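You operate a simulated robot arm through the tools that you are given. There is no shell and no other tool.

You run a simulated robot arm. Do the job below in one go: nothing can be reset, and whatever is moved stays where it is left.

TASK
Copy the small print on the board from 40 cm at 50 mm, lamp on, focus lever at 40.
Fine: a sharp shot by the orange button; the mode dial stays on Manual.
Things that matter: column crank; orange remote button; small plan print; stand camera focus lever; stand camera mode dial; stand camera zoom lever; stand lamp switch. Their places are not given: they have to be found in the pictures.

Only the result counts: the job must be done as asked and must still hold three seconds after the hand-in. Knocking over, shifting, dropping, spilling or breaking anything else fails it.

THE ROBOT
A 6-joint arm with a three-finger gripper, fixed in place. Base frame: the origin is on the floor under the middle of its stand, x ahead of it, y to its left, z up. Lengths are in m, angles in degrees, forces in N, time in s.
It reaches about 1.213 m from its shoulder. Its first joint turns from -166.0 to 166.0 degrees. Payload 4.89 kg.
The tool frame sits at the grasp point between the pads (the TCP): z along the fingers, y along the line on which they close. The tips reach 0.03 m beyond it. The gripper opens to 0.164 m; its body begins 0.125 m behind the TCP.
Orientation is that of the tool frame in the base frame, as a unit quaternion [w, x, y, z]. With the fingers straight down and closing along the base's y, the tool's x points along the base's -x, its y along +y and its z along -z.

THE INTERFACE
- The arm moves only by the tool move_arm. Its argument "moves" is a list of rows, each a list of 3 entries, a list of its own where there are three numbers: the shift along the base's x, y, z in m, then the turn, a rotation vector about the base's x, y, z in rad, then the finger opening in m, from 0 to 0.164. In form: [[[dx, dy, dz], [ax, ay, az], jaw], ...]. A call has 1 to 20 rows; each row shifts and turns the commanded pose from where the row before left it. Each row takes 0.2 s and may step no farther than 0.05 m and 8.6 degrees from the row before; otherwise, or with a gripper value out of range, the whole call is refused. A pose out of reach is approached as far as the arm can. The call stops where the force on the tool passes 90 N (or 10 N more than at its start, if that is more) or the arm is blocked; 0.2 s more then pass. Each finger travels about 0.108 m/s and halts on what it meets, pressing with about 33 N; the grip force reading is that of the motor and also rises with nothing between the fingers. The clock runs only during rows and for 0.2 s after the last one: add rows that do not move to give the fingers time. The reply holds the time, the measured pose of the TCP, the force on the tool along the base axes, the opening and the grip force, in the units named above and with some noise, with the torque about the TCP (base axes, N m) and any sound that the robot's microphone picked up, and new pictures: "views" is both (left out), scene, wrist or none.
- Cameras (640 x 400 px; columns grow to the right, rows downward): "scene" is fixed at [0.3995, 0.6491, 1.2651]; the picture's right is [-0.96, -0.29, 0.00], its down [-0.07, 0.23, -0.97] and it looks along [0.28, -0.93, -0.24] (base axes); focal length 315 px, centre (320, 200). "wrist" rides on the gripper at [0.076, -0.002, -0.152] in the tool frame; the picture's right is [0.02, 1.00, 0.00], its down [-0.88, 0.02, -0.47] and it looks along [-0.47, 0.01, 0.88] (tool axes); focal length 247 px, centre (320, 200).
- lift_body(by): moves the trunk up (or, below 0, down) by that many m; the arm rides with it, the base frame stays. It gives what a move gives, with no picture.
- probe_pixels(camera, pixels): for up to 12 pixels [column, row] of the newest picture of that camera ("zoom" is the newest enlarged one), the place [x, y, z] in the base frame of the surface seen there, good to about 0.003 m. No time passes.
- close_up(camera, box): a new picture of the part [left, top, right, bottom] of that camera's present view, enlarged. No time passes.
- job_done(): hands the job in; it is judged then, once.

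Open the gripper and draw the arm clear of the work before you hand the job in, unless the task says otherwise.

The tools are called as a command line: name --argument value ..., lists and objects as JSON in quotes. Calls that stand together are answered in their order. move_arm: Moves the arm, as the interface text tells. Its arguments: {"type":"object","properties":{"moves":{"type":"array"},"views":{"type":"string","enum":["both","scene","wrist","none"]}},"required":["moves"]} The other tools are called the same way: lift_body (by) moves the trunk up or down; probe_pixels (camera, pixels) gives the place of the surface under pixels of a picture; close_up (camera, box) takes an enlarged picture of a part of a camera's view; job_done () hands the job in.

At the start:

```text
time_s: 0.0
tcp_pos: [0.4172, -0.5251, 1.1351]
tcp_rot: [0.001, 0.0, 1.0, 0.001]
contact_force: [-1.0, 0.6, 0.5]
ft_torque: [0.03, 0.01, -0.02]
finger_gap: 0.1642
grip_force: 0.0
trunk travel left (down, up): [-0.025, 0.365]
```

scene: 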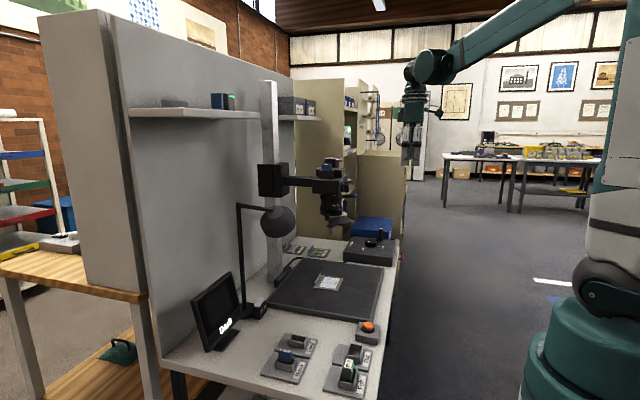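
wrist: 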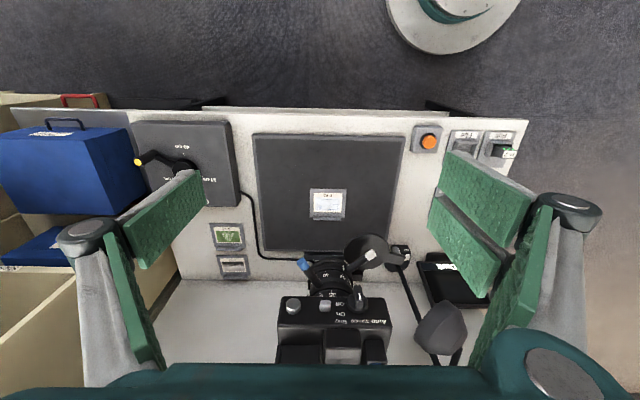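

I begin by looking at the details: the wrist view shows the stand camera around (335,310), the crank box at (185,160), the orange button at (428,141). I take enlarged pictures.

close_up --camera "wrist" --box '[240, 220, 420, 370]'

close_up --camera "scene" --box '[230, 150, 410, 270]'

close_up --camera "scene" --box '[160, 240, 420, 400]'

close_up --camera "wrist" --box '[110, 100, 270, 290]'

```text
2.67 times, centred on (330, 295) of wrist
```

zoom: 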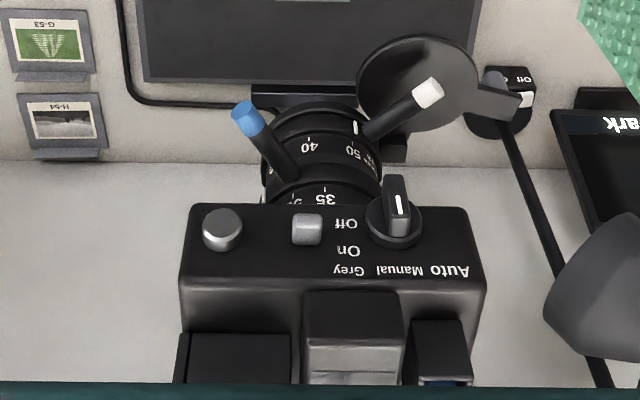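

```text
3.33 times, centred on (320, 210) of scene
```

zoom: 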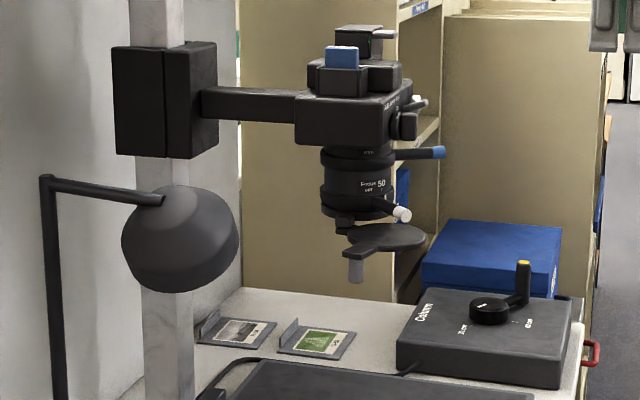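

```text
2.46 times, centred on (290, 320) of scene
```

zoom: 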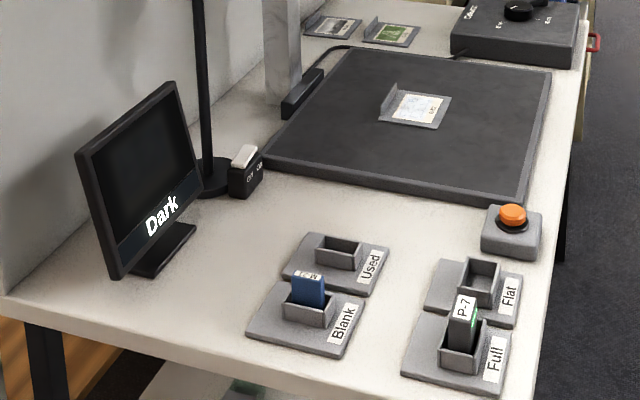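

```text
2.11 times, centred on (190, 195) of wrist
```

zoom: 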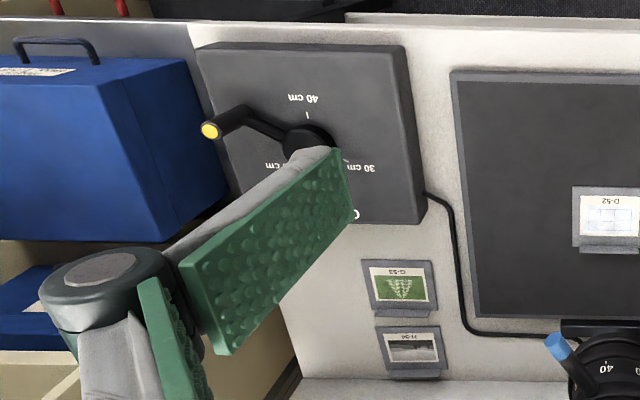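

I need finer views of the camera's labels, the levers and the disc below the lens.

close_up --camera "wrist" --box '[290, 225, 400, 300]'

close_up --camera "wrist" --box '[270, 280, 400, 365]'

close_up --camera "scene" --box '[305, 150, 365, 235]'

close_up --camera "wrist" --box '[120, 115, 220, 185]'

close_up --camera "scene" --box '[340, 225, 405, 270]'

close_up --camera "scene" --box '[185, 265, 275, 355]'

```text
5.33 times, centred on (345, 262) of wrist
```

zoom: 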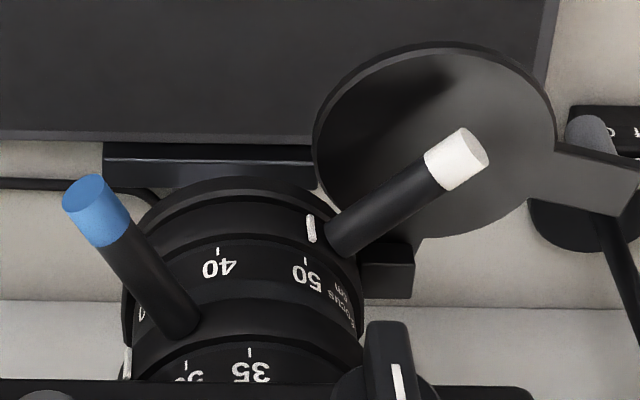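

```text
4.71 times, centred on (335, 322) of wrist
```

zoom: 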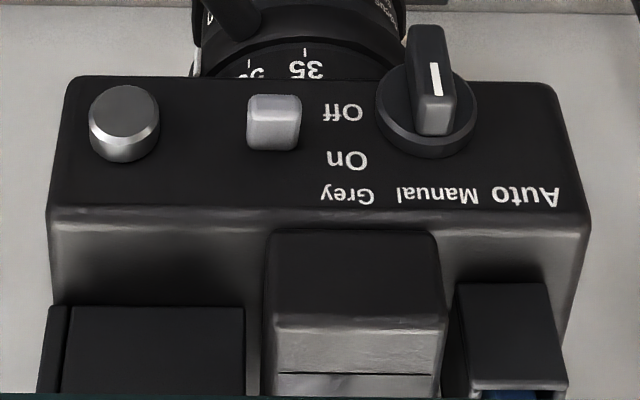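

```text
4.71 times, centred on (335, 192) of scene
```

zoom: 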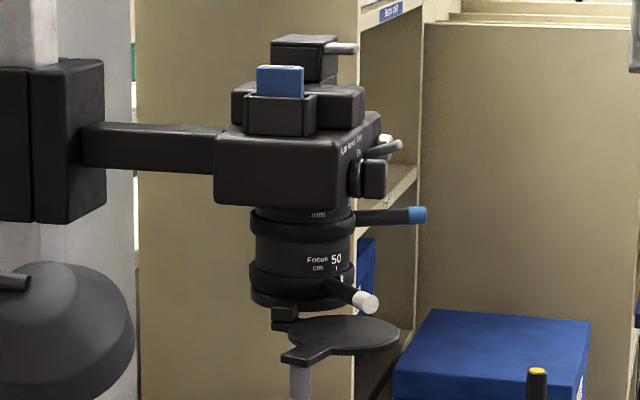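

```text
5.71 times, centred on (170, 150) of wrist
```

zoom: 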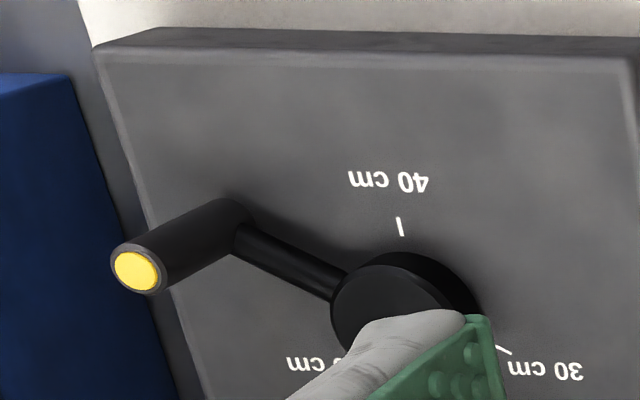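

```text
8.89 times, centred on (372, 248) of scene
```

zoom: 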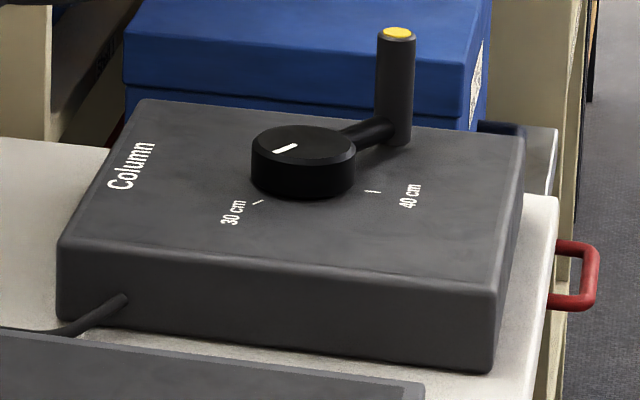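

```text
4.44 times, centred on (230, 310) of scene
```

zoom: 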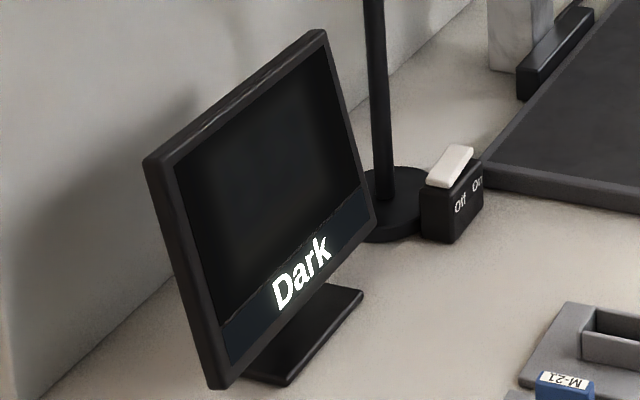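

The dial appears to be at Manual, the focus lever (white) at 50, the blue zoom lever off the scale's 50. I probe places of all main items.

probe_pixels --camera "wrist" --pixels '[[304, 264], [322, 282], [370, 250], [358, 268], [360, 298], [327, 305], [428, 141], [138, 161], [180, 165], [327, 204], [365, 255], [402, 252]]'

probe_pixels --camera "scene" --pixels '[[387, 232], [371, 240], [346, 196], [343, 181], [315, 178], [338, 216], [330, 230], [273, 299], [368, 327], [272, 180], [273, 120], [330, 285]]'

```text
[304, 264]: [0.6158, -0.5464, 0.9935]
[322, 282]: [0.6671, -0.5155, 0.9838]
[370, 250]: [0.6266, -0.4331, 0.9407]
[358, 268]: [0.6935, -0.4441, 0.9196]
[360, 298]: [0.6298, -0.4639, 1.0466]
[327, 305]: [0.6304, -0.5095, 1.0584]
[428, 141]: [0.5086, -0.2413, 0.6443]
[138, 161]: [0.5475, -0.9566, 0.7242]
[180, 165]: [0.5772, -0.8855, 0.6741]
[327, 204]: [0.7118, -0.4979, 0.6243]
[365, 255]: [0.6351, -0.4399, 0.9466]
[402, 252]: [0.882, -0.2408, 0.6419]
```

```text
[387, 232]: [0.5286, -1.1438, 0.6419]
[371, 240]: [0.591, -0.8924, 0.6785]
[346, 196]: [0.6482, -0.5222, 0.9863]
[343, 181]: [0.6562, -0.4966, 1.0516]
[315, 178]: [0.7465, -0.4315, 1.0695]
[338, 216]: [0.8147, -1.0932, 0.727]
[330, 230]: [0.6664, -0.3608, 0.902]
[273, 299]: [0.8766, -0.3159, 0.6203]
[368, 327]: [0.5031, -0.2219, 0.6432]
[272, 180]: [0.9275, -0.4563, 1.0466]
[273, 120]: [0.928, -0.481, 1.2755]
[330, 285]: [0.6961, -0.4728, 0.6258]
```

The levers sit near (0.62, -0.55, 0.99) and (0.63, -0.43, 0.94), the crank hub near (0.58, -0.89, 0.68). I close the fingers and slide toward -y over the free zone at x≈0.4 to look at the crank.

move_arm --moves '[[[0, -0.045, 0], [0, 0, 0], 0.02], [[0, -0.045, 0], [0, 0, 0], 0.02], [[0, -0.045, 0], [0, 0, 0], 0.02], [[0, -0.045, 0], [0, 0, 0], 0.02], [[0, -0.045, 0], [0, 0, 0], 0.02], [[0, -0.045, 0], [0, 0, 0], 0.02]]'

```text
time_s: 1.4
tcp_pos: [0.4184, -0.7956, 1.1359]
tcp_rot: [0.0, 0.0, 1.0, -0.001]
contact_force: [-1.0, 2.5, 1.5]
ft_torque: [-0.35, -0.06, 0.01]
finger_gap: 0.0199
grip_force: 0.0
trunk travel left (down, up): [-0.025, 0.365]
```

scene: 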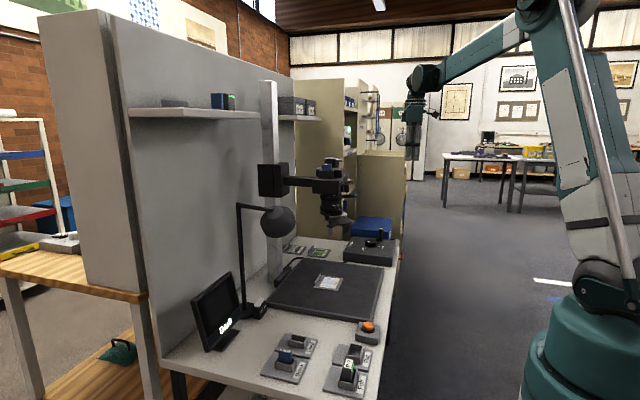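
wrist: 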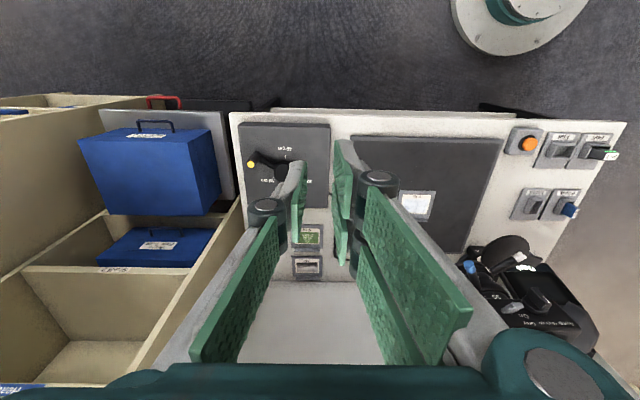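

The crank hub is partly visible at (278,168); I zoom in there and on the camera face at (520,290).

close_up --camera "wrist" --box '[225, 110, 345, 215]'

close_up --camera "wrist" --box '[450, 225, 610, 355]'

```text
3.81 times, centred on (285, 162) of wrist
```

zoom: 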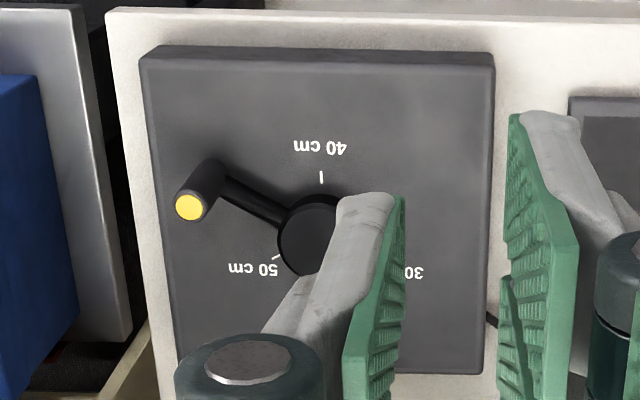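

```text
3.08 times, centred on (530, 290) of wrist
```

zoom: 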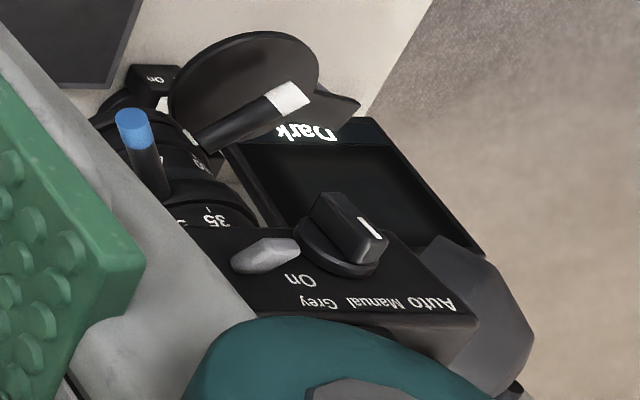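

The pointer seems to be at 30 cm with marks 120° apart (40 cm mark on the robot side). I move back to y≈-0.66 with the fingers closed so that the crank and the camera can both be seen beside the fingers.

move_arm --moves '[[[-0.03, 0.045, 0], [0, 0, 0], 0.0], [[-0.03, 0.045, 0], [0, 0, 0], 0.0], [[-0.02, 0.045, 0], [0, 0, 0], 0.0]]'

probe_pixels --camera "scene" --pixels '[[345, 221], [322, 223], [325, 231], [280, 220], [268, 220], [293, 222], [241, 260], [268, 293], [259, 309], [358, 300], [366, 333], [345, 310]]'

```text
refused: row 1 steps farther than a row can; nothing moved
```

```text
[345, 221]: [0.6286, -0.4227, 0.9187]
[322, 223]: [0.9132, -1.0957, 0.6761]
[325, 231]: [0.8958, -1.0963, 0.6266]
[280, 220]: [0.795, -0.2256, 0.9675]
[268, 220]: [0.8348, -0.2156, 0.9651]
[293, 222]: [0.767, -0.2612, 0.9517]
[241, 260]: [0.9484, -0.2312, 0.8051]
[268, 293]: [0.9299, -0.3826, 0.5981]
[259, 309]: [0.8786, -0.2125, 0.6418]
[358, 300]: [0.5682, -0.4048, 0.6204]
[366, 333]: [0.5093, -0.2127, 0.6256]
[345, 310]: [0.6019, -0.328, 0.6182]
```

The step was too long (0.054 m); I split it into smaller rows.

move_arm --moves '[[[-0.02, 0.04, 0], [0, 0, 0], 0.0], [[-0.02, 0.04, 0], [0, 0, 0], 0.0], [[-0.02, 0.04, 0], [0, 0, 0], 0.0], [[-0.02, 0.02, 0], [0, 0, 0], 0.0]]'

```text
time_s: 2.4
tcp_pos: [0.3381, -0.6553, 1.1333]
tcp_rot: [0.0, 0.0, 1.0, 0.0]
contact_force: [0.0, -0.8, -0.2]
ft_torque: [0.25, 0.18, 0.01]
finger_gap: 0.0002
grip_force: 33.2
trunk travel left (down, up): [-0.025, 0.365]
```

scene: 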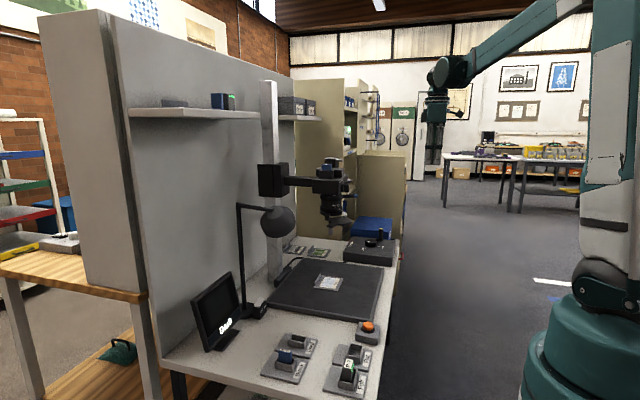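
wrist: 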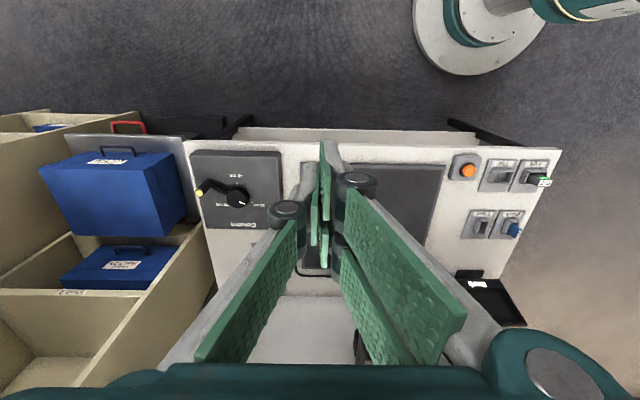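

Now the crank is clear at (235,195). I zoom in on it and on the lower items.

close_up --camera "wrist" --box '[180, 140, 290, 240]'

close_up --camera "wrist" --box '[280, 130, 360, 290]'

close_up --camera "scene" --box '[340, 225, 405, 270]'

probe_pixels --camera "zoom" --pixels '[[396, 33], [385, 33], [408, 34], [395, 80], [398, 120], [303, 138], [303, 175], [285, 148], [360, 130], [372, 191], [258, 202], [200, 240]]'

```text
4.00 times, centred on (235, 190) of wrist
```

zoom: 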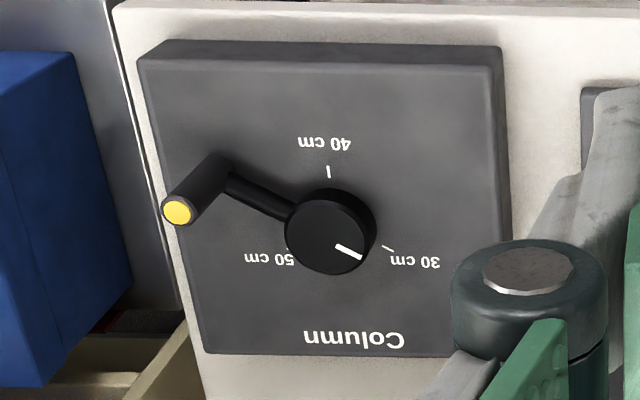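

```text
2.50 times, centred on (320, 210) of wrist
```

zoom: 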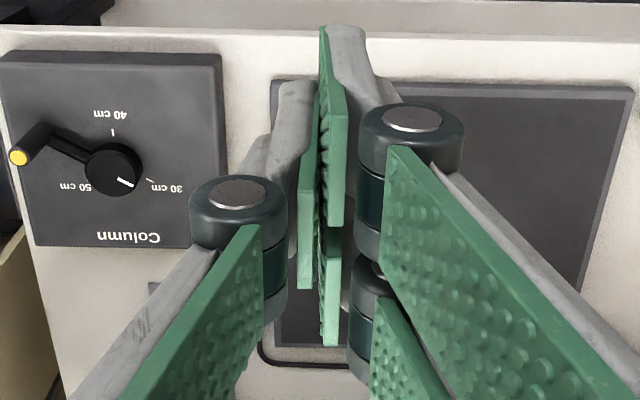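

```text
8.89 times, centred on (372, 248) of scene
```

zoom: 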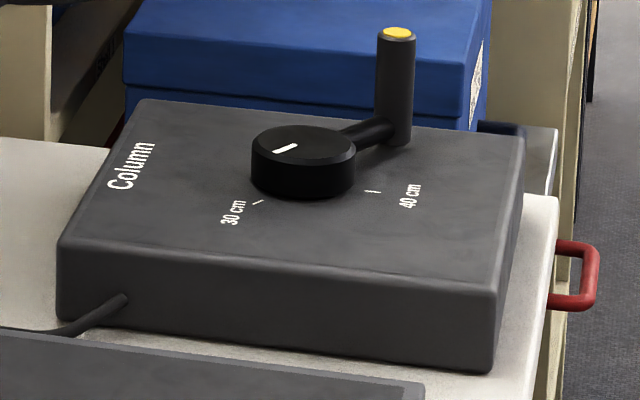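

```text
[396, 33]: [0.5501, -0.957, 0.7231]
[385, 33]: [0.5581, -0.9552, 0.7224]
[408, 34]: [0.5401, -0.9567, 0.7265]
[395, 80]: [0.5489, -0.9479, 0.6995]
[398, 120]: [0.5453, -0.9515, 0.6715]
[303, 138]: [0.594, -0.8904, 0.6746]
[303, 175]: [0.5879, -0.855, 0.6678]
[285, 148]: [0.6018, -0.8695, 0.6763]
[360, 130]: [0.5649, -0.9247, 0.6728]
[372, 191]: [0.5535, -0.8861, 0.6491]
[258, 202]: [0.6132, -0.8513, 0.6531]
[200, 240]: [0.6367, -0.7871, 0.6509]
```

The pointer stands at 30 cm and the marks are 120° apart. Before planning contact I look at the gripper shape and the stand camera more closely in the scene view.

close_up --camera "scene" --box '[400, 50, 480, 180]'

close_up --camera "scene" --box '[315, 180, 365, 235]'

probe_pixels --camera "zoom" --pixels '[[372, 112], [340, 60], [260, 70], [380, 215], [330, 210], [340, 265], [300, 240], [230, 245], [180, 300], [150, 215], [250, 140], [290, 200]]'

```text
3.08 times, centred on (440, 115) of scene
```

zoom: 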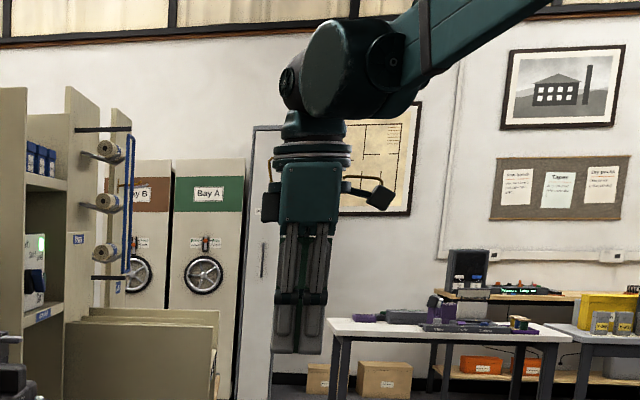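

```text
7.27 times, centred on (340, 208) of scene
```

zoom: 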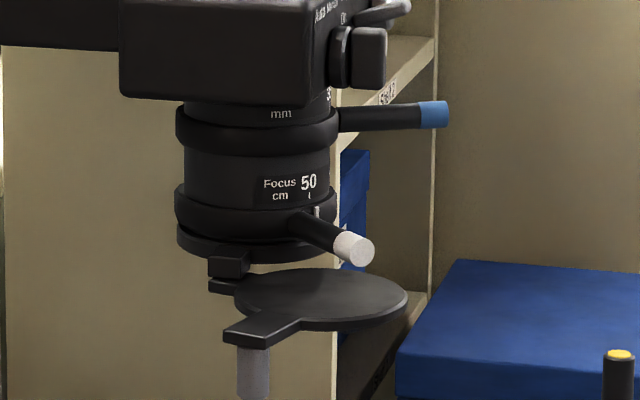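

```text
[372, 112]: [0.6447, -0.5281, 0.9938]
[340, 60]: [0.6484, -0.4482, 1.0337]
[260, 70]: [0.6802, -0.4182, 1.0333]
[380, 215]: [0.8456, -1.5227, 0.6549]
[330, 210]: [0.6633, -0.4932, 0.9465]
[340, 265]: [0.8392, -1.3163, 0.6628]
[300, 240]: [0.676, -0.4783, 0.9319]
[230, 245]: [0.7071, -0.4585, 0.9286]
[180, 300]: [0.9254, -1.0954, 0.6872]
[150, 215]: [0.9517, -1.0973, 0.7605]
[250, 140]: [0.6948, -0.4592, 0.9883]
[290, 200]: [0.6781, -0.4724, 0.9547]
```

I probe the disc (lens cap swung aside) and hinge, plus the dial and label face on the camera.

probe_pixels --camera "zoom" --pixels '[[320, 295], [245, 295], [403, 300], [330, 275], [300, 322], [240, 330], [228, 264], [253, 375], [357, 248], [432, 114], [385, 10], [370, 60]]'

close_up --camera "scene" --box '[310, 150, 370, 200]'

close_up --camera "wrist" --box '[440, 140, 560, 340]'

```text
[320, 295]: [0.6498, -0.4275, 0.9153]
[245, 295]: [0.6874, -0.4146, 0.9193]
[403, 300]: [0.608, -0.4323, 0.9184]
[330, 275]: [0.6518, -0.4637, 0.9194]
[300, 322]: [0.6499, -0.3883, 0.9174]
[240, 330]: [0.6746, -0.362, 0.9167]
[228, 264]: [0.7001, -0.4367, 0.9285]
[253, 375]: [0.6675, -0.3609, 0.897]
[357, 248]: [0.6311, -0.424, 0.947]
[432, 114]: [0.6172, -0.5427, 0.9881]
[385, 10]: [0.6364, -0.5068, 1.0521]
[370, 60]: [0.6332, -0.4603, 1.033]
```

```text
8.00 times, centred on (340, 175) of scene
```

zoom: 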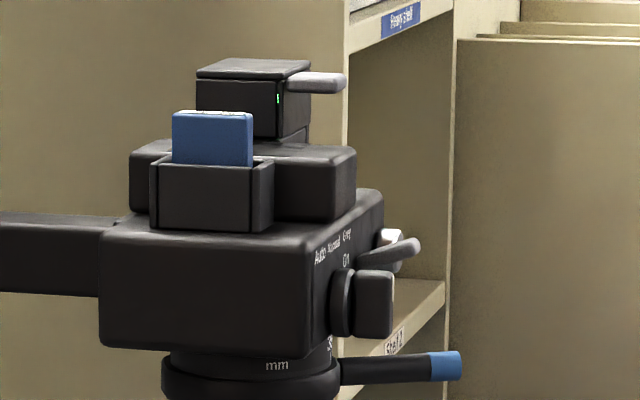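

```text
2.00 times, centred on (500, 240) of wrist
```

zoom: 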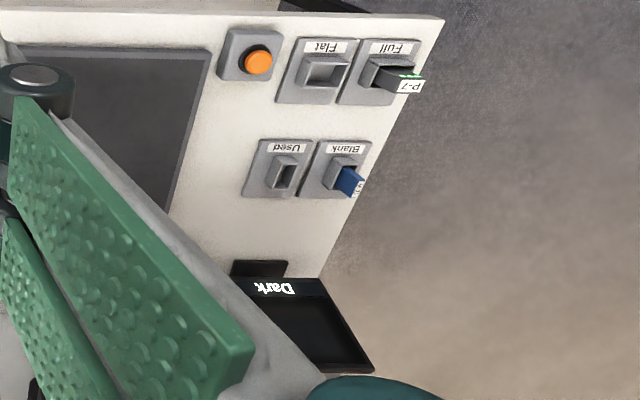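

The camera carries a card and a powered battery (green LED); the cap is swung aside. I probe the neighbours of the crank (blue cases, tan panels) for clearance.

probe_pixels --camera "wrist" --pixels '[[105, 163], [160, 160], [180, 225], [55, 180], [155, 145], [195, 255], [130, 255], [60, 270], [190, 150], [285, 150], [225, 180], [243, 198]]'

probe_pixels --camera "scene" --pixels '[[375, 190], [375, 222], [357, 220], [395, 228], [330, 120], [370, 155], [300, 118], [345, 150], [305, 200], [345, 95], [400, 235], [350, 130]]'

```text
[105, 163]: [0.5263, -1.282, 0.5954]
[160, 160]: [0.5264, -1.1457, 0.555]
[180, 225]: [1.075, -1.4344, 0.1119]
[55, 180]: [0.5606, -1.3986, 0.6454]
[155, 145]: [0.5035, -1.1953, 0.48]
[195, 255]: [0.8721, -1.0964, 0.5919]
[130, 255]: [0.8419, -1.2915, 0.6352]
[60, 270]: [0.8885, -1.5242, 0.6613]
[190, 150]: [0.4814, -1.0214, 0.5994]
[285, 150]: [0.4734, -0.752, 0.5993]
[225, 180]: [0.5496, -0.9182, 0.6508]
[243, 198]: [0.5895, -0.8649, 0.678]
```

```text
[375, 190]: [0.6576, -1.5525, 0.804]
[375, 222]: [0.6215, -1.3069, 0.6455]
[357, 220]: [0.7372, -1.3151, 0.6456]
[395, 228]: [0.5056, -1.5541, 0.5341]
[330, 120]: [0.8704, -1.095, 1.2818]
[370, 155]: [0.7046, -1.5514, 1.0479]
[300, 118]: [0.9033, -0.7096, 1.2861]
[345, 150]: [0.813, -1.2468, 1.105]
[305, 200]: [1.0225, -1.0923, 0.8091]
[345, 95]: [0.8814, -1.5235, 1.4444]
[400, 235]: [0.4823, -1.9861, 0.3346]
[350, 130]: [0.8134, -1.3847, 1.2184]
```

Surroundings leave room at the crank (panel only beyond x>0.81). I move over the handle at about (0.549,-0.957), turning the tool -90° about z so that the fingers close along x, opening to 0.06.

move_arm --moves '[[[0.0192, -0.0275, -0.02], [0, 0, -0.1428], 0.06], [[0.0192, -0.0275, -0.02], [0, 0, -0.1428], 0.06], [[0.0192, -0.0275, -0.02], [0, 0, -0.1428], 0.06], [[0.0192, -0.0275, -0.02], [0, 0, -0.1428], 0.06], [[0.0192, -0.0275, -0.02], [0, 0, -0.1428], 0.06], [[0.0192, -0.0275, -0.02], [0, 0, -0.1428], 0.06], [[0.0192, -0.0275, -0.02], [0, 0, -0.1428], 0.06], [[0.0192, -0.0275, -0.02], [0, 0, -0.1428], 0.06], [[0.0192, -0.0275, -0.02], [0, 0, -0.1428], 0.06], [[0.0192, -0.0275, -0.02], [0, 0, -0.1428], 0.06], [[0.0192, -0.0275, -0.02], [0, 0, -0.1428], 0.06]]'

```text
time_s: 4.8
tcp_pos: [0.549, -0.9586, 0.916]
tcp_rot: [0.0, 0.708, 0.706, 0.0]
contact_force: [-1.1, 1.1, 3.0]
ft_torque: [-0.25, -0.2, 0.0]
finger_gap: 0.0601
grip_force: 0.0
trunk travel left (down, up): [-0.025, 0.365]
```

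scene: 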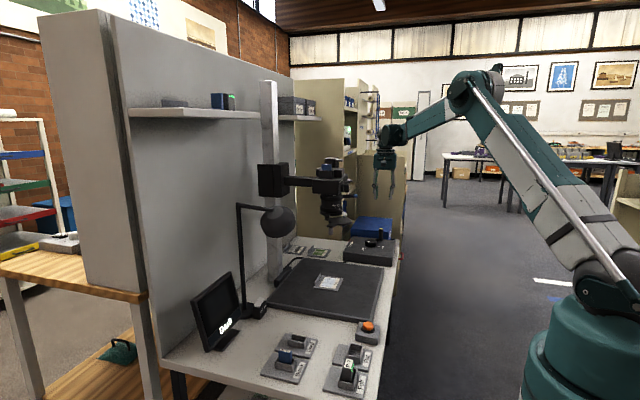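
wrist: 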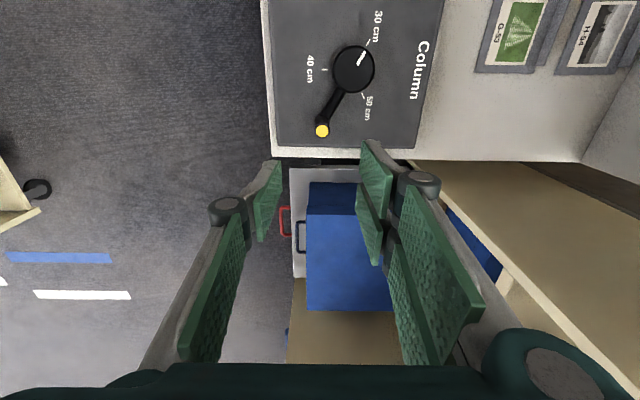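

The handle's yellow tip is at (322,131), in line with the fingers. I go down to z≈0.72 so that the tips straddle the handle, staying above the hub (0.678).

move_arm --moves '[[[0, 0.001, -0.04], [0, 0, 0], 0.06], [[0, 0, -0.04], [0, 0, 0], 0.06], [[0, 0, -0.04], [0, 0, 0], 0.06], [[0, 0, -0.03], [0, 0, 0], 0.06], [[0, 0, 0], [0, 0, 0], 0.06]]'

```text
time_s: 6.0
tcp_pos: [0.5493, -0.9567, 0.7639]
tcp_rot: [0.0, 0.707, 0.707, 0.001]
contact_force: [0.1, 0.9, 0.4]
ft_torque: [-0.02, -0.03, 0.01]
finger_gap: 0.0598
grip_force: 0.0
trunk travel left (down, up): [-0.025, 0.365]
```

scene: 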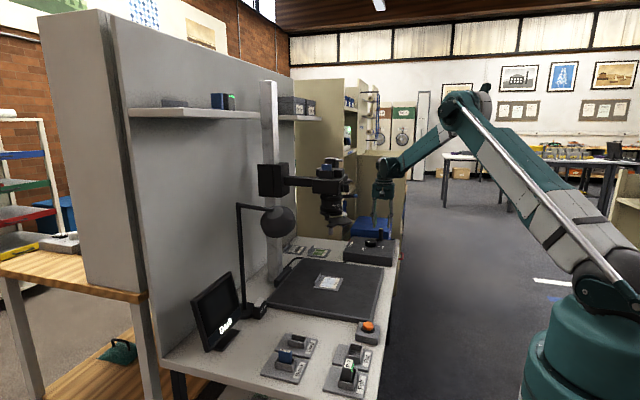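
wrist: 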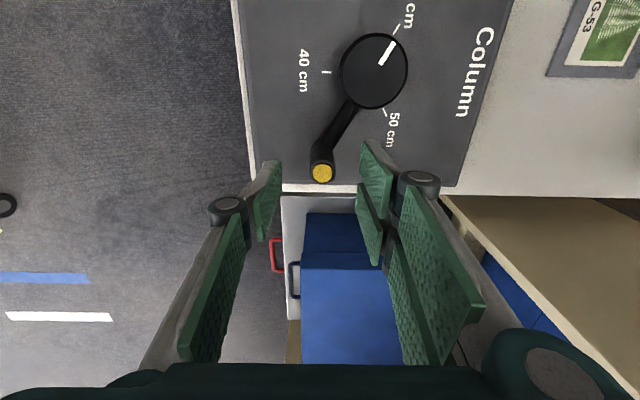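

The handle is centred between the fingers at (322,173). I descend 0.044 m and close on it.

move_arm --moves '[[[0, 0, -0.022], [0, 0, 0], 0.06], [[0, 0, -0.022], [0, 0, 0], 0.06], [[0, 0, 0], [0, 0, 0], 0.02], [[0, 0, 0], [0, 0, 0], 0.0], [[0, 0, 0], [0, 0, 0], 0.0]]'

```text
time_s: 7.2
tcp_pos: [0.5499, -0.9567, 0.7198]
tcp_rot: [0.0, 0.707, 0.708, 0.0]
contact_force: [30.7, -8.2, 5.1]
ft_torque: [-0.63, -0.87, -0.12]
finger_gap: 0.0223
grip_force: 44.9
trunk travel left (down, up): [-0.025, 0.365]
```

scene: 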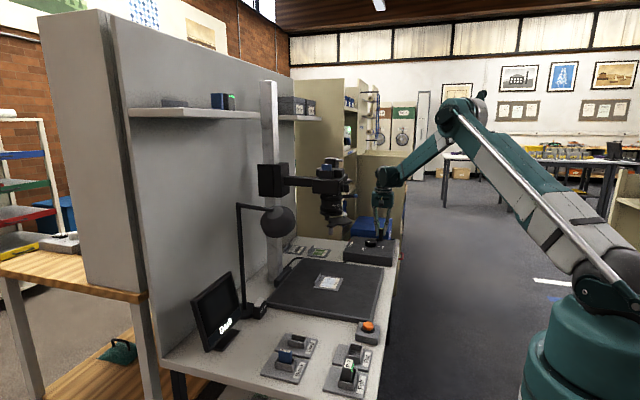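
wrist: 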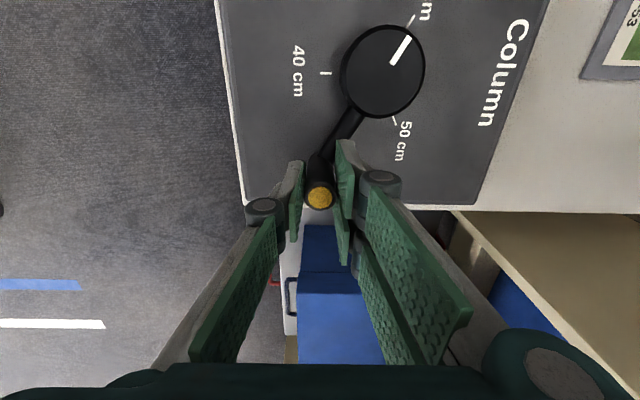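

The handle is held (gap 0.022). I drive it counter-clockwise along an arc about the hub centre (0.5935,-0.886), first 40°, with half-rate tool turning.

move_arm --moves '[[[0.013, -0.0066, 0], [0, 0, 0.0873], 0.0], [[0.014, -0.0043, 0], [0, 0, 0.0873], 0.0], [[0.0145, -0.0017, 0], [0, 0, 0.0873], 0.0], [[0.0146, 0.0007, 0], [0, 0, 0.0873], 0.0]]'

```text
time_s: 8.2
tcp_pos: [0.6049, -0.97, 0.7194]
tcp_rot: [0.001, 0.573, 0.819, 0.0]
contact_force: [-3.6, -7.5, -2.1]
ft_torque: [-0.16, -0.07, 0.06]
finger_gap: 0.0218
grip_force: 44.8
trunk travel left (down, up): [-0.025, 0.365]
```

scene: 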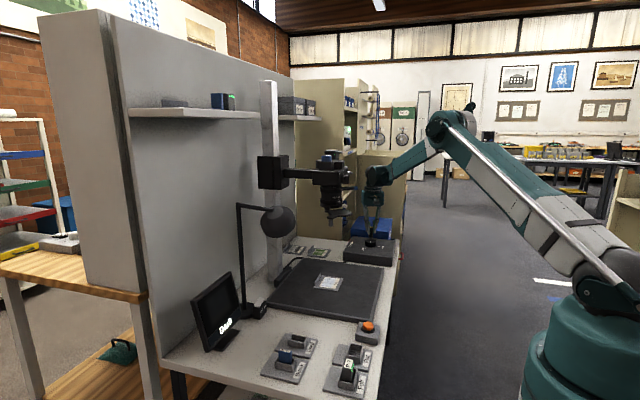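
wrist: 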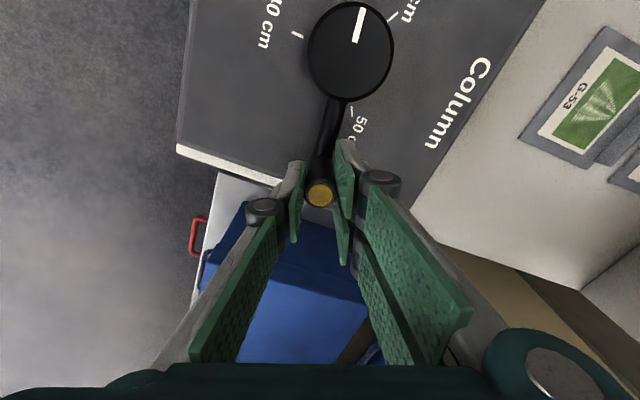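

The crank turns smoothly and the carriage rises. I continue the arc by 60° more.

move_arm --moves '[[[0.0142, 0.0033, 0], [0, 0, 0.0873], 0.0], [[0.0134, 0.0057, 0], [0, 0, 0.0873], 0.0], [[0.0122, 0.0079, 0], [0, 0, 0.0873], 0.0], [[0.0107, 0.01, 0], [0, 0, 0.0873], 0.0], [[0.0088, 0.0116, 0], [0, 0, 0.0873], 0.0], [[0.0066, 0.013, 0], [0, 0, 0.0873], 0.0]]'

```text
time_s: 9.6
tcp_pos: [0.672, -0.9175, 0.7196]
tcp_rot: [0.0, 0.341, 0.94, 0.0]
contact_force: [7.9, -10.7, 2.0]
ft_torque: [0.09, -0.08, 0.29]
finger_gap: 0.022
grip_force: 45.0
trunk travel left (down, up): [-0.025, 0.365]
```

scene: 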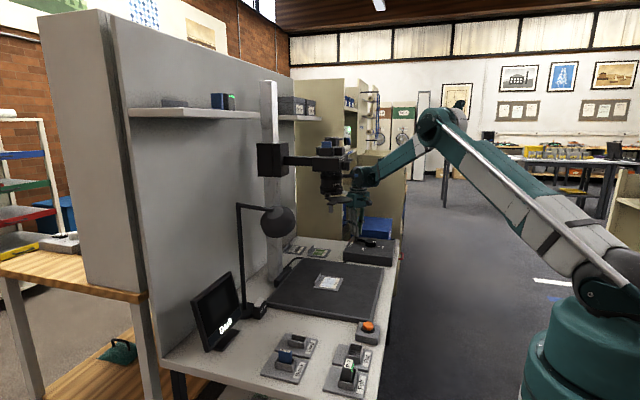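
wrist: 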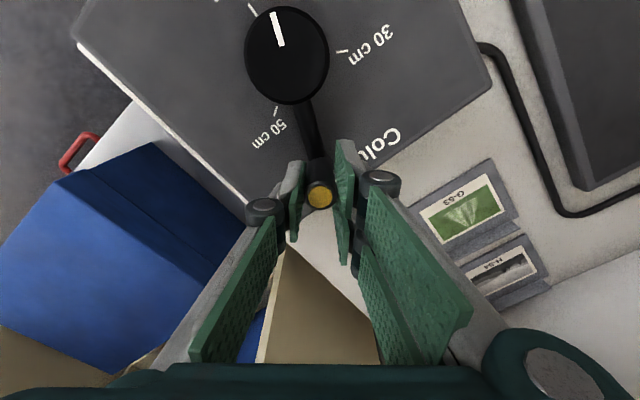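

Pointer is nearing the 40 cm tick. I check the clearance between the forearm and the stand camera before the last part.

probe_pixels --camera "scene" --pixels '[[360, 178], [375, 170], [395, 160], [425, 135], [347, 173], [340, 190], [350, 205], [322, 165]]'

close_up --camera "scene" --box '[240, 110, 440, 270]'

```text
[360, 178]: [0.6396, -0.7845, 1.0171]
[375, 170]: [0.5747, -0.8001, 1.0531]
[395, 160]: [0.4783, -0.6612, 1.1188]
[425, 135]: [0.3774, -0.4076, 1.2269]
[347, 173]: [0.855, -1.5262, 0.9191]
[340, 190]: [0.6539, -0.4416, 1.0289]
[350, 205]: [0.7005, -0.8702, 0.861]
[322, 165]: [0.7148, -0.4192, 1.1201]
```

```text
2.50 times, centred on (340, 190) of scene
```

zoom: 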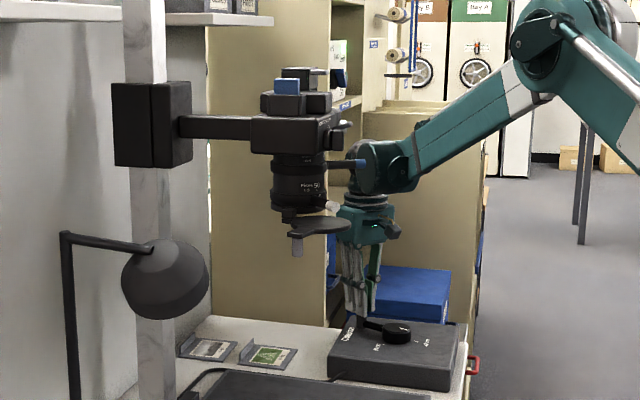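

Clear by about 0.2 m. I do the last 20° to bring the pointer to the 40 cm tick.

move_arm --moves '[[[0.0043, 0.014, 0], [0, 0, 0.0873], 0.0], [[0.0017, 0.0145, 0], [0, 0, 0.0873], 0.0], [[0, 0, 0], [0, 0, 0], 0.0]]'

```text
time_s: 10.4
tcp_pos: [0.6781, -0.8886, 0.7195]
tcp_rot: [0.0, 0.258, 0.966, 0.0]
contact_force: [4.7, -2.0, 4.7]
ft_torque: [-0.27, -0.48, 0.18]
finger_gap: 0.0224
grip_force: 45.1
trunk travel left (down, up): [-0.025, 0.365]
```

scene: 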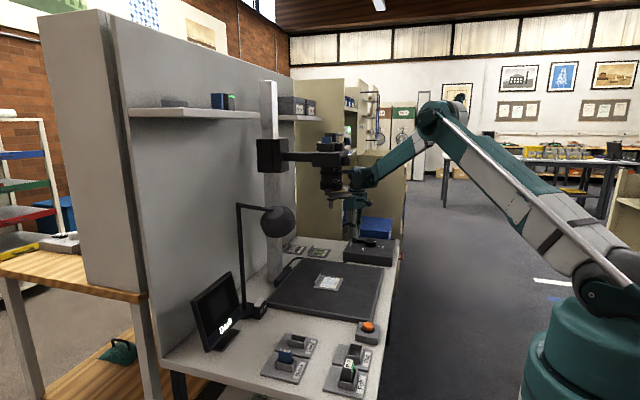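
wrist: 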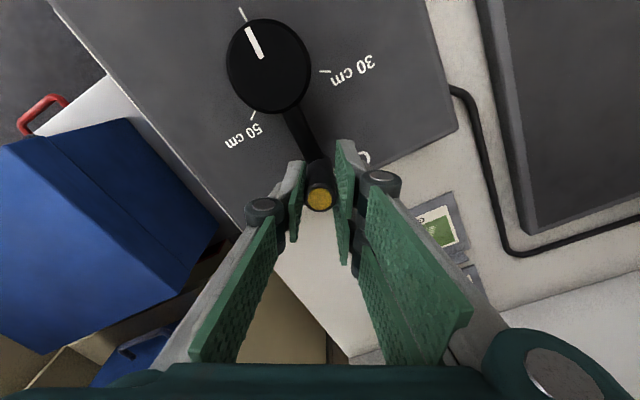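

I zoom on the pointer at (253,42) against the 40 cm tick and check the camera's rise.

close_up --camera "wrist" --box '[210, 0, 350, 130]'

probe_pixels --camera "zoom" --pixels '[[157, 165], [170, 190], [150, 140], [195, 215], [135, 60], [145, 85], [140, 72], [515, 325], [195, 500]]'

close_up --camera "scene" --box '[300, 115, 370, 220]'

```text
3.08 times, centred on (280, 65) of wrist
```

zoom: 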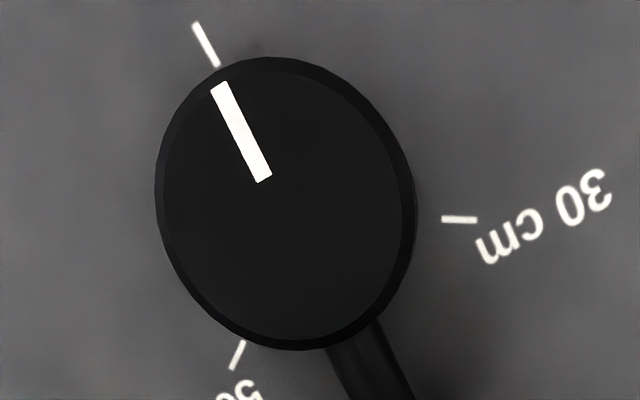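

```text
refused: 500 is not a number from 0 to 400
```

```text
3.81 times, centred on (335, 168) of scene
```

zoom: 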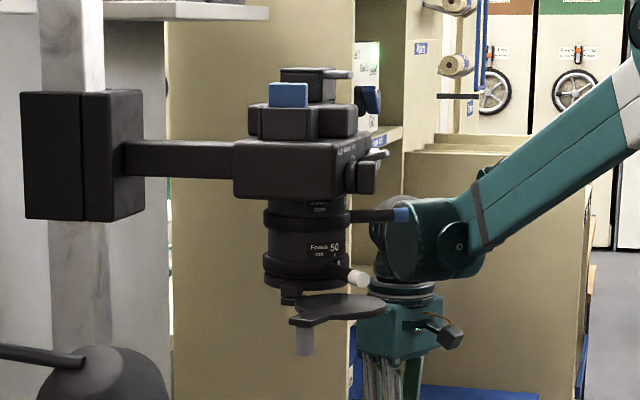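

The pointer is nearly in line with the 40 cm tick; I check it in 3D via probes, and the height of the camera.

probe_pixels --camera "wrist" --pixels '[[262.1, 57.5], [247.5, 28.5], [254.5, 42.5], [245.5, 20.5], [240, 8.5], [242.7, 14.5], [323, 71], [269, 65], [320, 197], [253, 115]]'

probe_pixels --camera "scene" --pixels '[[340, 173], [342, 165], [339, 186], [330, 177], [340, 158], [333, 192], [272, 158], [315, 160]]'

```text
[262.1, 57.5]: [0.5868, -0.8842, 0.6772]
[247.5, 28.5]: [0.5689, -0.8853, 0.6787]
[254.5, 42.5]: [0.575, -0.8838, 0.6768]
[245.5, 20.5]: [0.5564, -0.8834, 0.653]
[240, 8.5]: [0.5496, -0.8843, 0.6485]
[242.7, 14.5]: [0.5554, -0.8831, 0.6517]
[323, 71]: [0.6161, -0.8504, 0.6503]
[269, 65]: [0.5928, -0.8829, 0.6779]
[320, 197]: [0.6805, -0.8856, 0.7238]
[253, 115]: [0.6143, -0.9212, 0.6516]
```

```text
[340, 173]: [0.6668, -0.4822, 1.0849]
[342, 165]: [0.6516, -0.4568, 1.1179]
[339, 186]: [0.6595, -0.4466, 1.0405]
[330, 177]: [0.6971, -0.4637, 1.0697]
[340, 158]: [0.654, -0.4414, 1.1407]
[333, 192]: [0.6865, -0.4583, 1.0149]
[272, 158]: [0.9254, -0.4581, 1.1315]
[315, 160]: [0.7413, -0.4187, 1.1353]
```

The pointer and tick look parallel, to within a few degrees. I cross-check with the rise of the camera: lever tips and disc were at z=0.988, 0.947, 0.917 before.

probe_pixels --camera "zoom" --pixels '[[402, 215], [357, 278], [340, 303], [310, 308], [365, 180], [330, 262], [272, 215], [290, 180], [350, 312], [300, 340]]'

close_up --camera "wrist" --box '[225, 0, 305, 50]'

```text
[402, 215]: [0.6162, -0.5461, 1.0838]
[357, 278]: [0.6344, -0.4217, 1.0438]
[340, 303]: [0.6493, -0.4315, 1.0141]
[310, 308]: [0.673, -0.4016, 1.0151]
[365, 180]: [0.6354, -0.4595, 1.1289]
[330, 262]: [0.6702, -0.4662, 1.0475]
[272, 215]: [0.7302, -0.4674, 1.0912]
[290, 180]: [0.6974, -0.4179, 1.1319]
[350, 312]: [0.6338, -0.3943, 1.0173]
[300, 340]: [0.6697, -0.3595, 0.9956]
```

```text
8.00 times, centred on (265, 25) of wrist
```

zoom: 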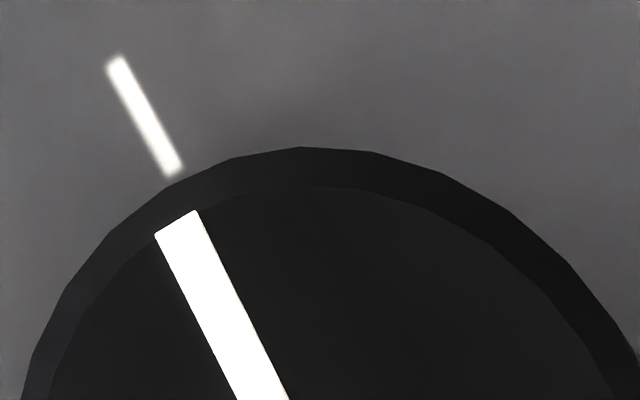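

The rise is about 0.097 m and the pointer computes to about 4° short of the tick. I nudge the handle 5 mm further (+y).

move_arm --moves '[[[0.0001, 0.005, 0], [0, 0, 0.03], 0.0], [[0, 0, 0], [0, 0, 0], 0.0]]'

close_up --camera "wrist" --box '[225, 0, 305, 50]'

close_up --camera "scene" --box '[300, 115, 370, 220]'

probe_pixels --camera "zoom" --pixels '[[402, 213], [357, 276], [340, 301], [310, 306], [365, 178], [330, 260], [272, 213], [290, 178], [350, 310], [300, 338]]'

```text
time_s: 11.0
tcp_pos: [0.6754, -0.8843, 0.7206]
tcp_rot: [0.0, 0.244, 0.97, 0.0]
contact_force: [5.2, -3.9, 3.7]
ft_torque: [-0.32, -0.41, 0.23]
finger_gap: 0.0223
grip_force: 44.5
trunk travel left (down, up): [-0.025, 0.365]
```

scene: 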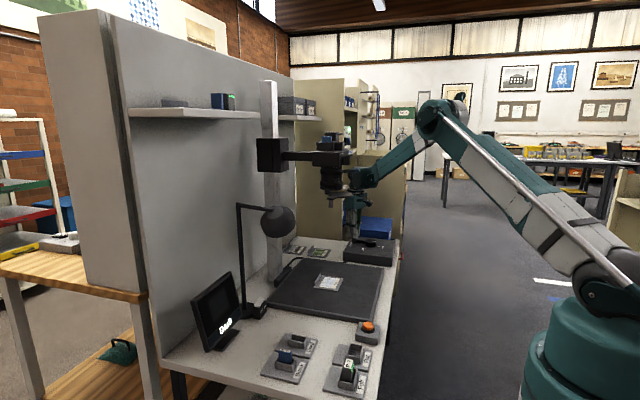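
wrist: 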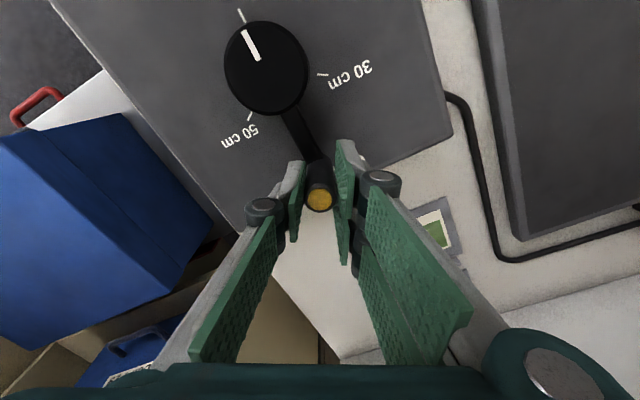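

```text
8.00 times, centred on (265, 25) of wrist
```

zoom: 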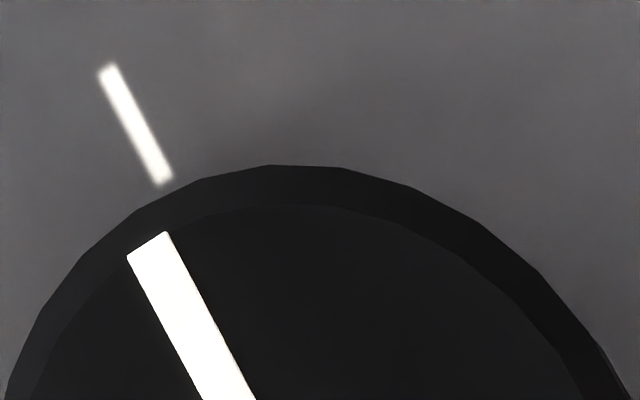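

```text
3.81 times, centred on (335, 168) of scene
```

zoom: 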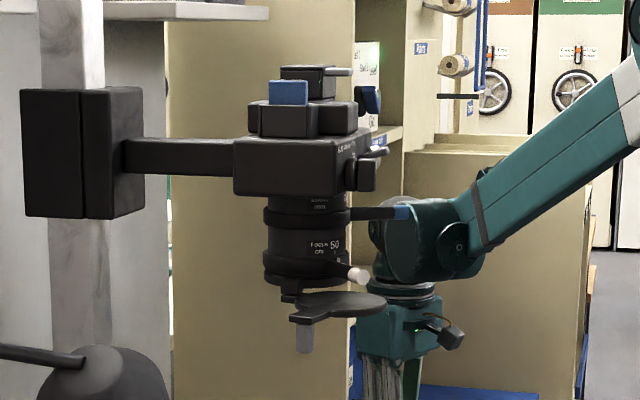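

```text
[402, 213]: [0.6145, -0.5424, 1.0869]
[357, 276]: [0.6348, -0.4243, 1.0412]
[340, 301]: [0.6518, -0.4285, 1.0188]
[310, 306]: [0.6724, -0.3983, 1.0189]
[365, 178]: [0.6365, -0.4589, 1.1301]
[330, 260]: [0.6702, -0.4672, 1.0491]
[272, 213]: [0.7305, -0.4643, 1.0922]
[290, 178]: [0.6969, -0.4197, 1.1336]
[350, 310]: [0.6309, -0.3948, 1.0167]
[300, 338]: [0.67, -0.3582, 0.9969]
```

The pointer now computes parallel and in line with the tick (both at y≈-0.8855), with the rise about 0.10 m. I open the fingers and lift off straight up.

move_arm --moves '[[[0, 0, 0], [0, 0, 0], 0.03], [[0, 0, 0], [0, 0, 0], 0.06], [[0, 0, 0.0], [0, 0, 0], 0.06], [[0, 0, 0.03], [0, 0, 0], 0.06], [[0, 0, 0.03], [0, 0, 0], 0.06]]'

close_up --camera "wrist" --box '[220, 0, 350, 100]'

```text
time_s: 12.2
tcp_pos: [0.6771, -0.8853, 0.7804]
tcp_rot: [0.0, 0.245, 0.97, -0.001]
contact_force: [0.6, -0.9, -1.6]
ft_torque: [0.12, 0.05, 0.01]
finger_gap: 0.0601
grip_force: 0.1
trunk travel left (down, up): [-0.025, 0.365]
```

scene: 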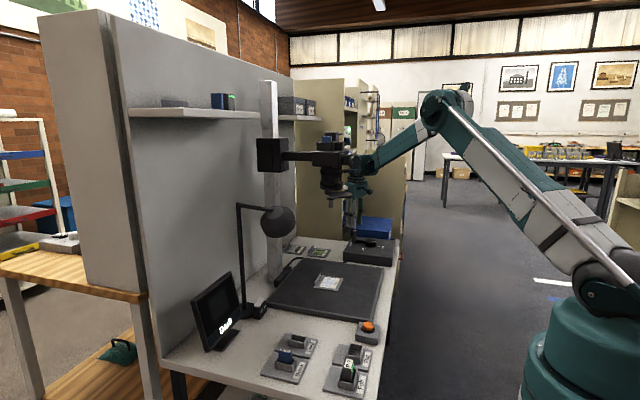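
wrist: 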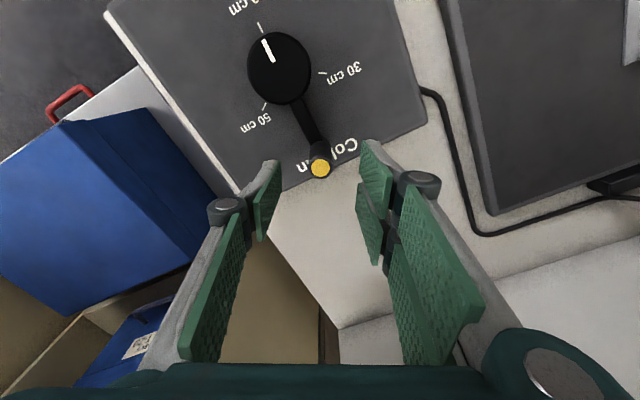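

```text
4.00 times, centred on (285, 50) of wrist
```

zoom: 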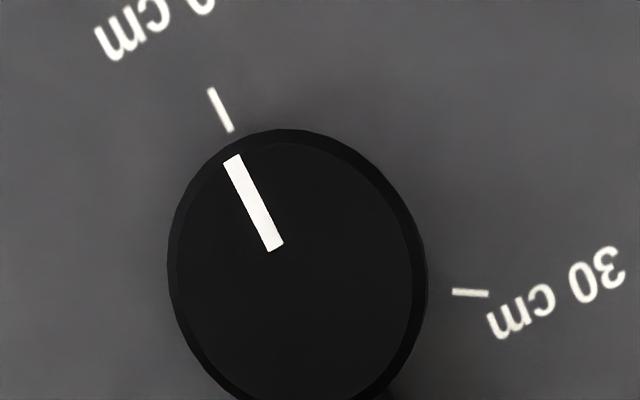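

The pointer still aligns with 40 cm after release. Now I retreat back (-x), up, toward y≈-0.7, closing the fingers, to prepare a horizontal approach to the levers.

move_arm --moves '[[[0, 0, 0.04], [0, 0, 0], 0.06], [[-0.025, 0, 0.035], [0, 0, 0], 0.06], [[-0.04, 0.01, 0.025], [0, 0, 0], 0.0], [[-0.04, 0.02, 0.02], [0, 0, 0], 0.0], [[-0.04, 0.02, 0.02], [0, 0, 0], 0.0], [[-0.04, 0.02, 0.02], [0, 0, 0], 0.0], [[-0.04, 0.025, 0.02], [0, 0, 0], 0.0], [[-0.04, 0.025, 0.02], [0, 0, 0], 0.0], [[-0.04, 0.025, 0.02], [0, 0, 0], 0.0], [[-0.01, 0.02, 0.02], [0, 0, 0], 0.0]]'

```text
refused: row 7 steps farther than a row can; nothing moved
```

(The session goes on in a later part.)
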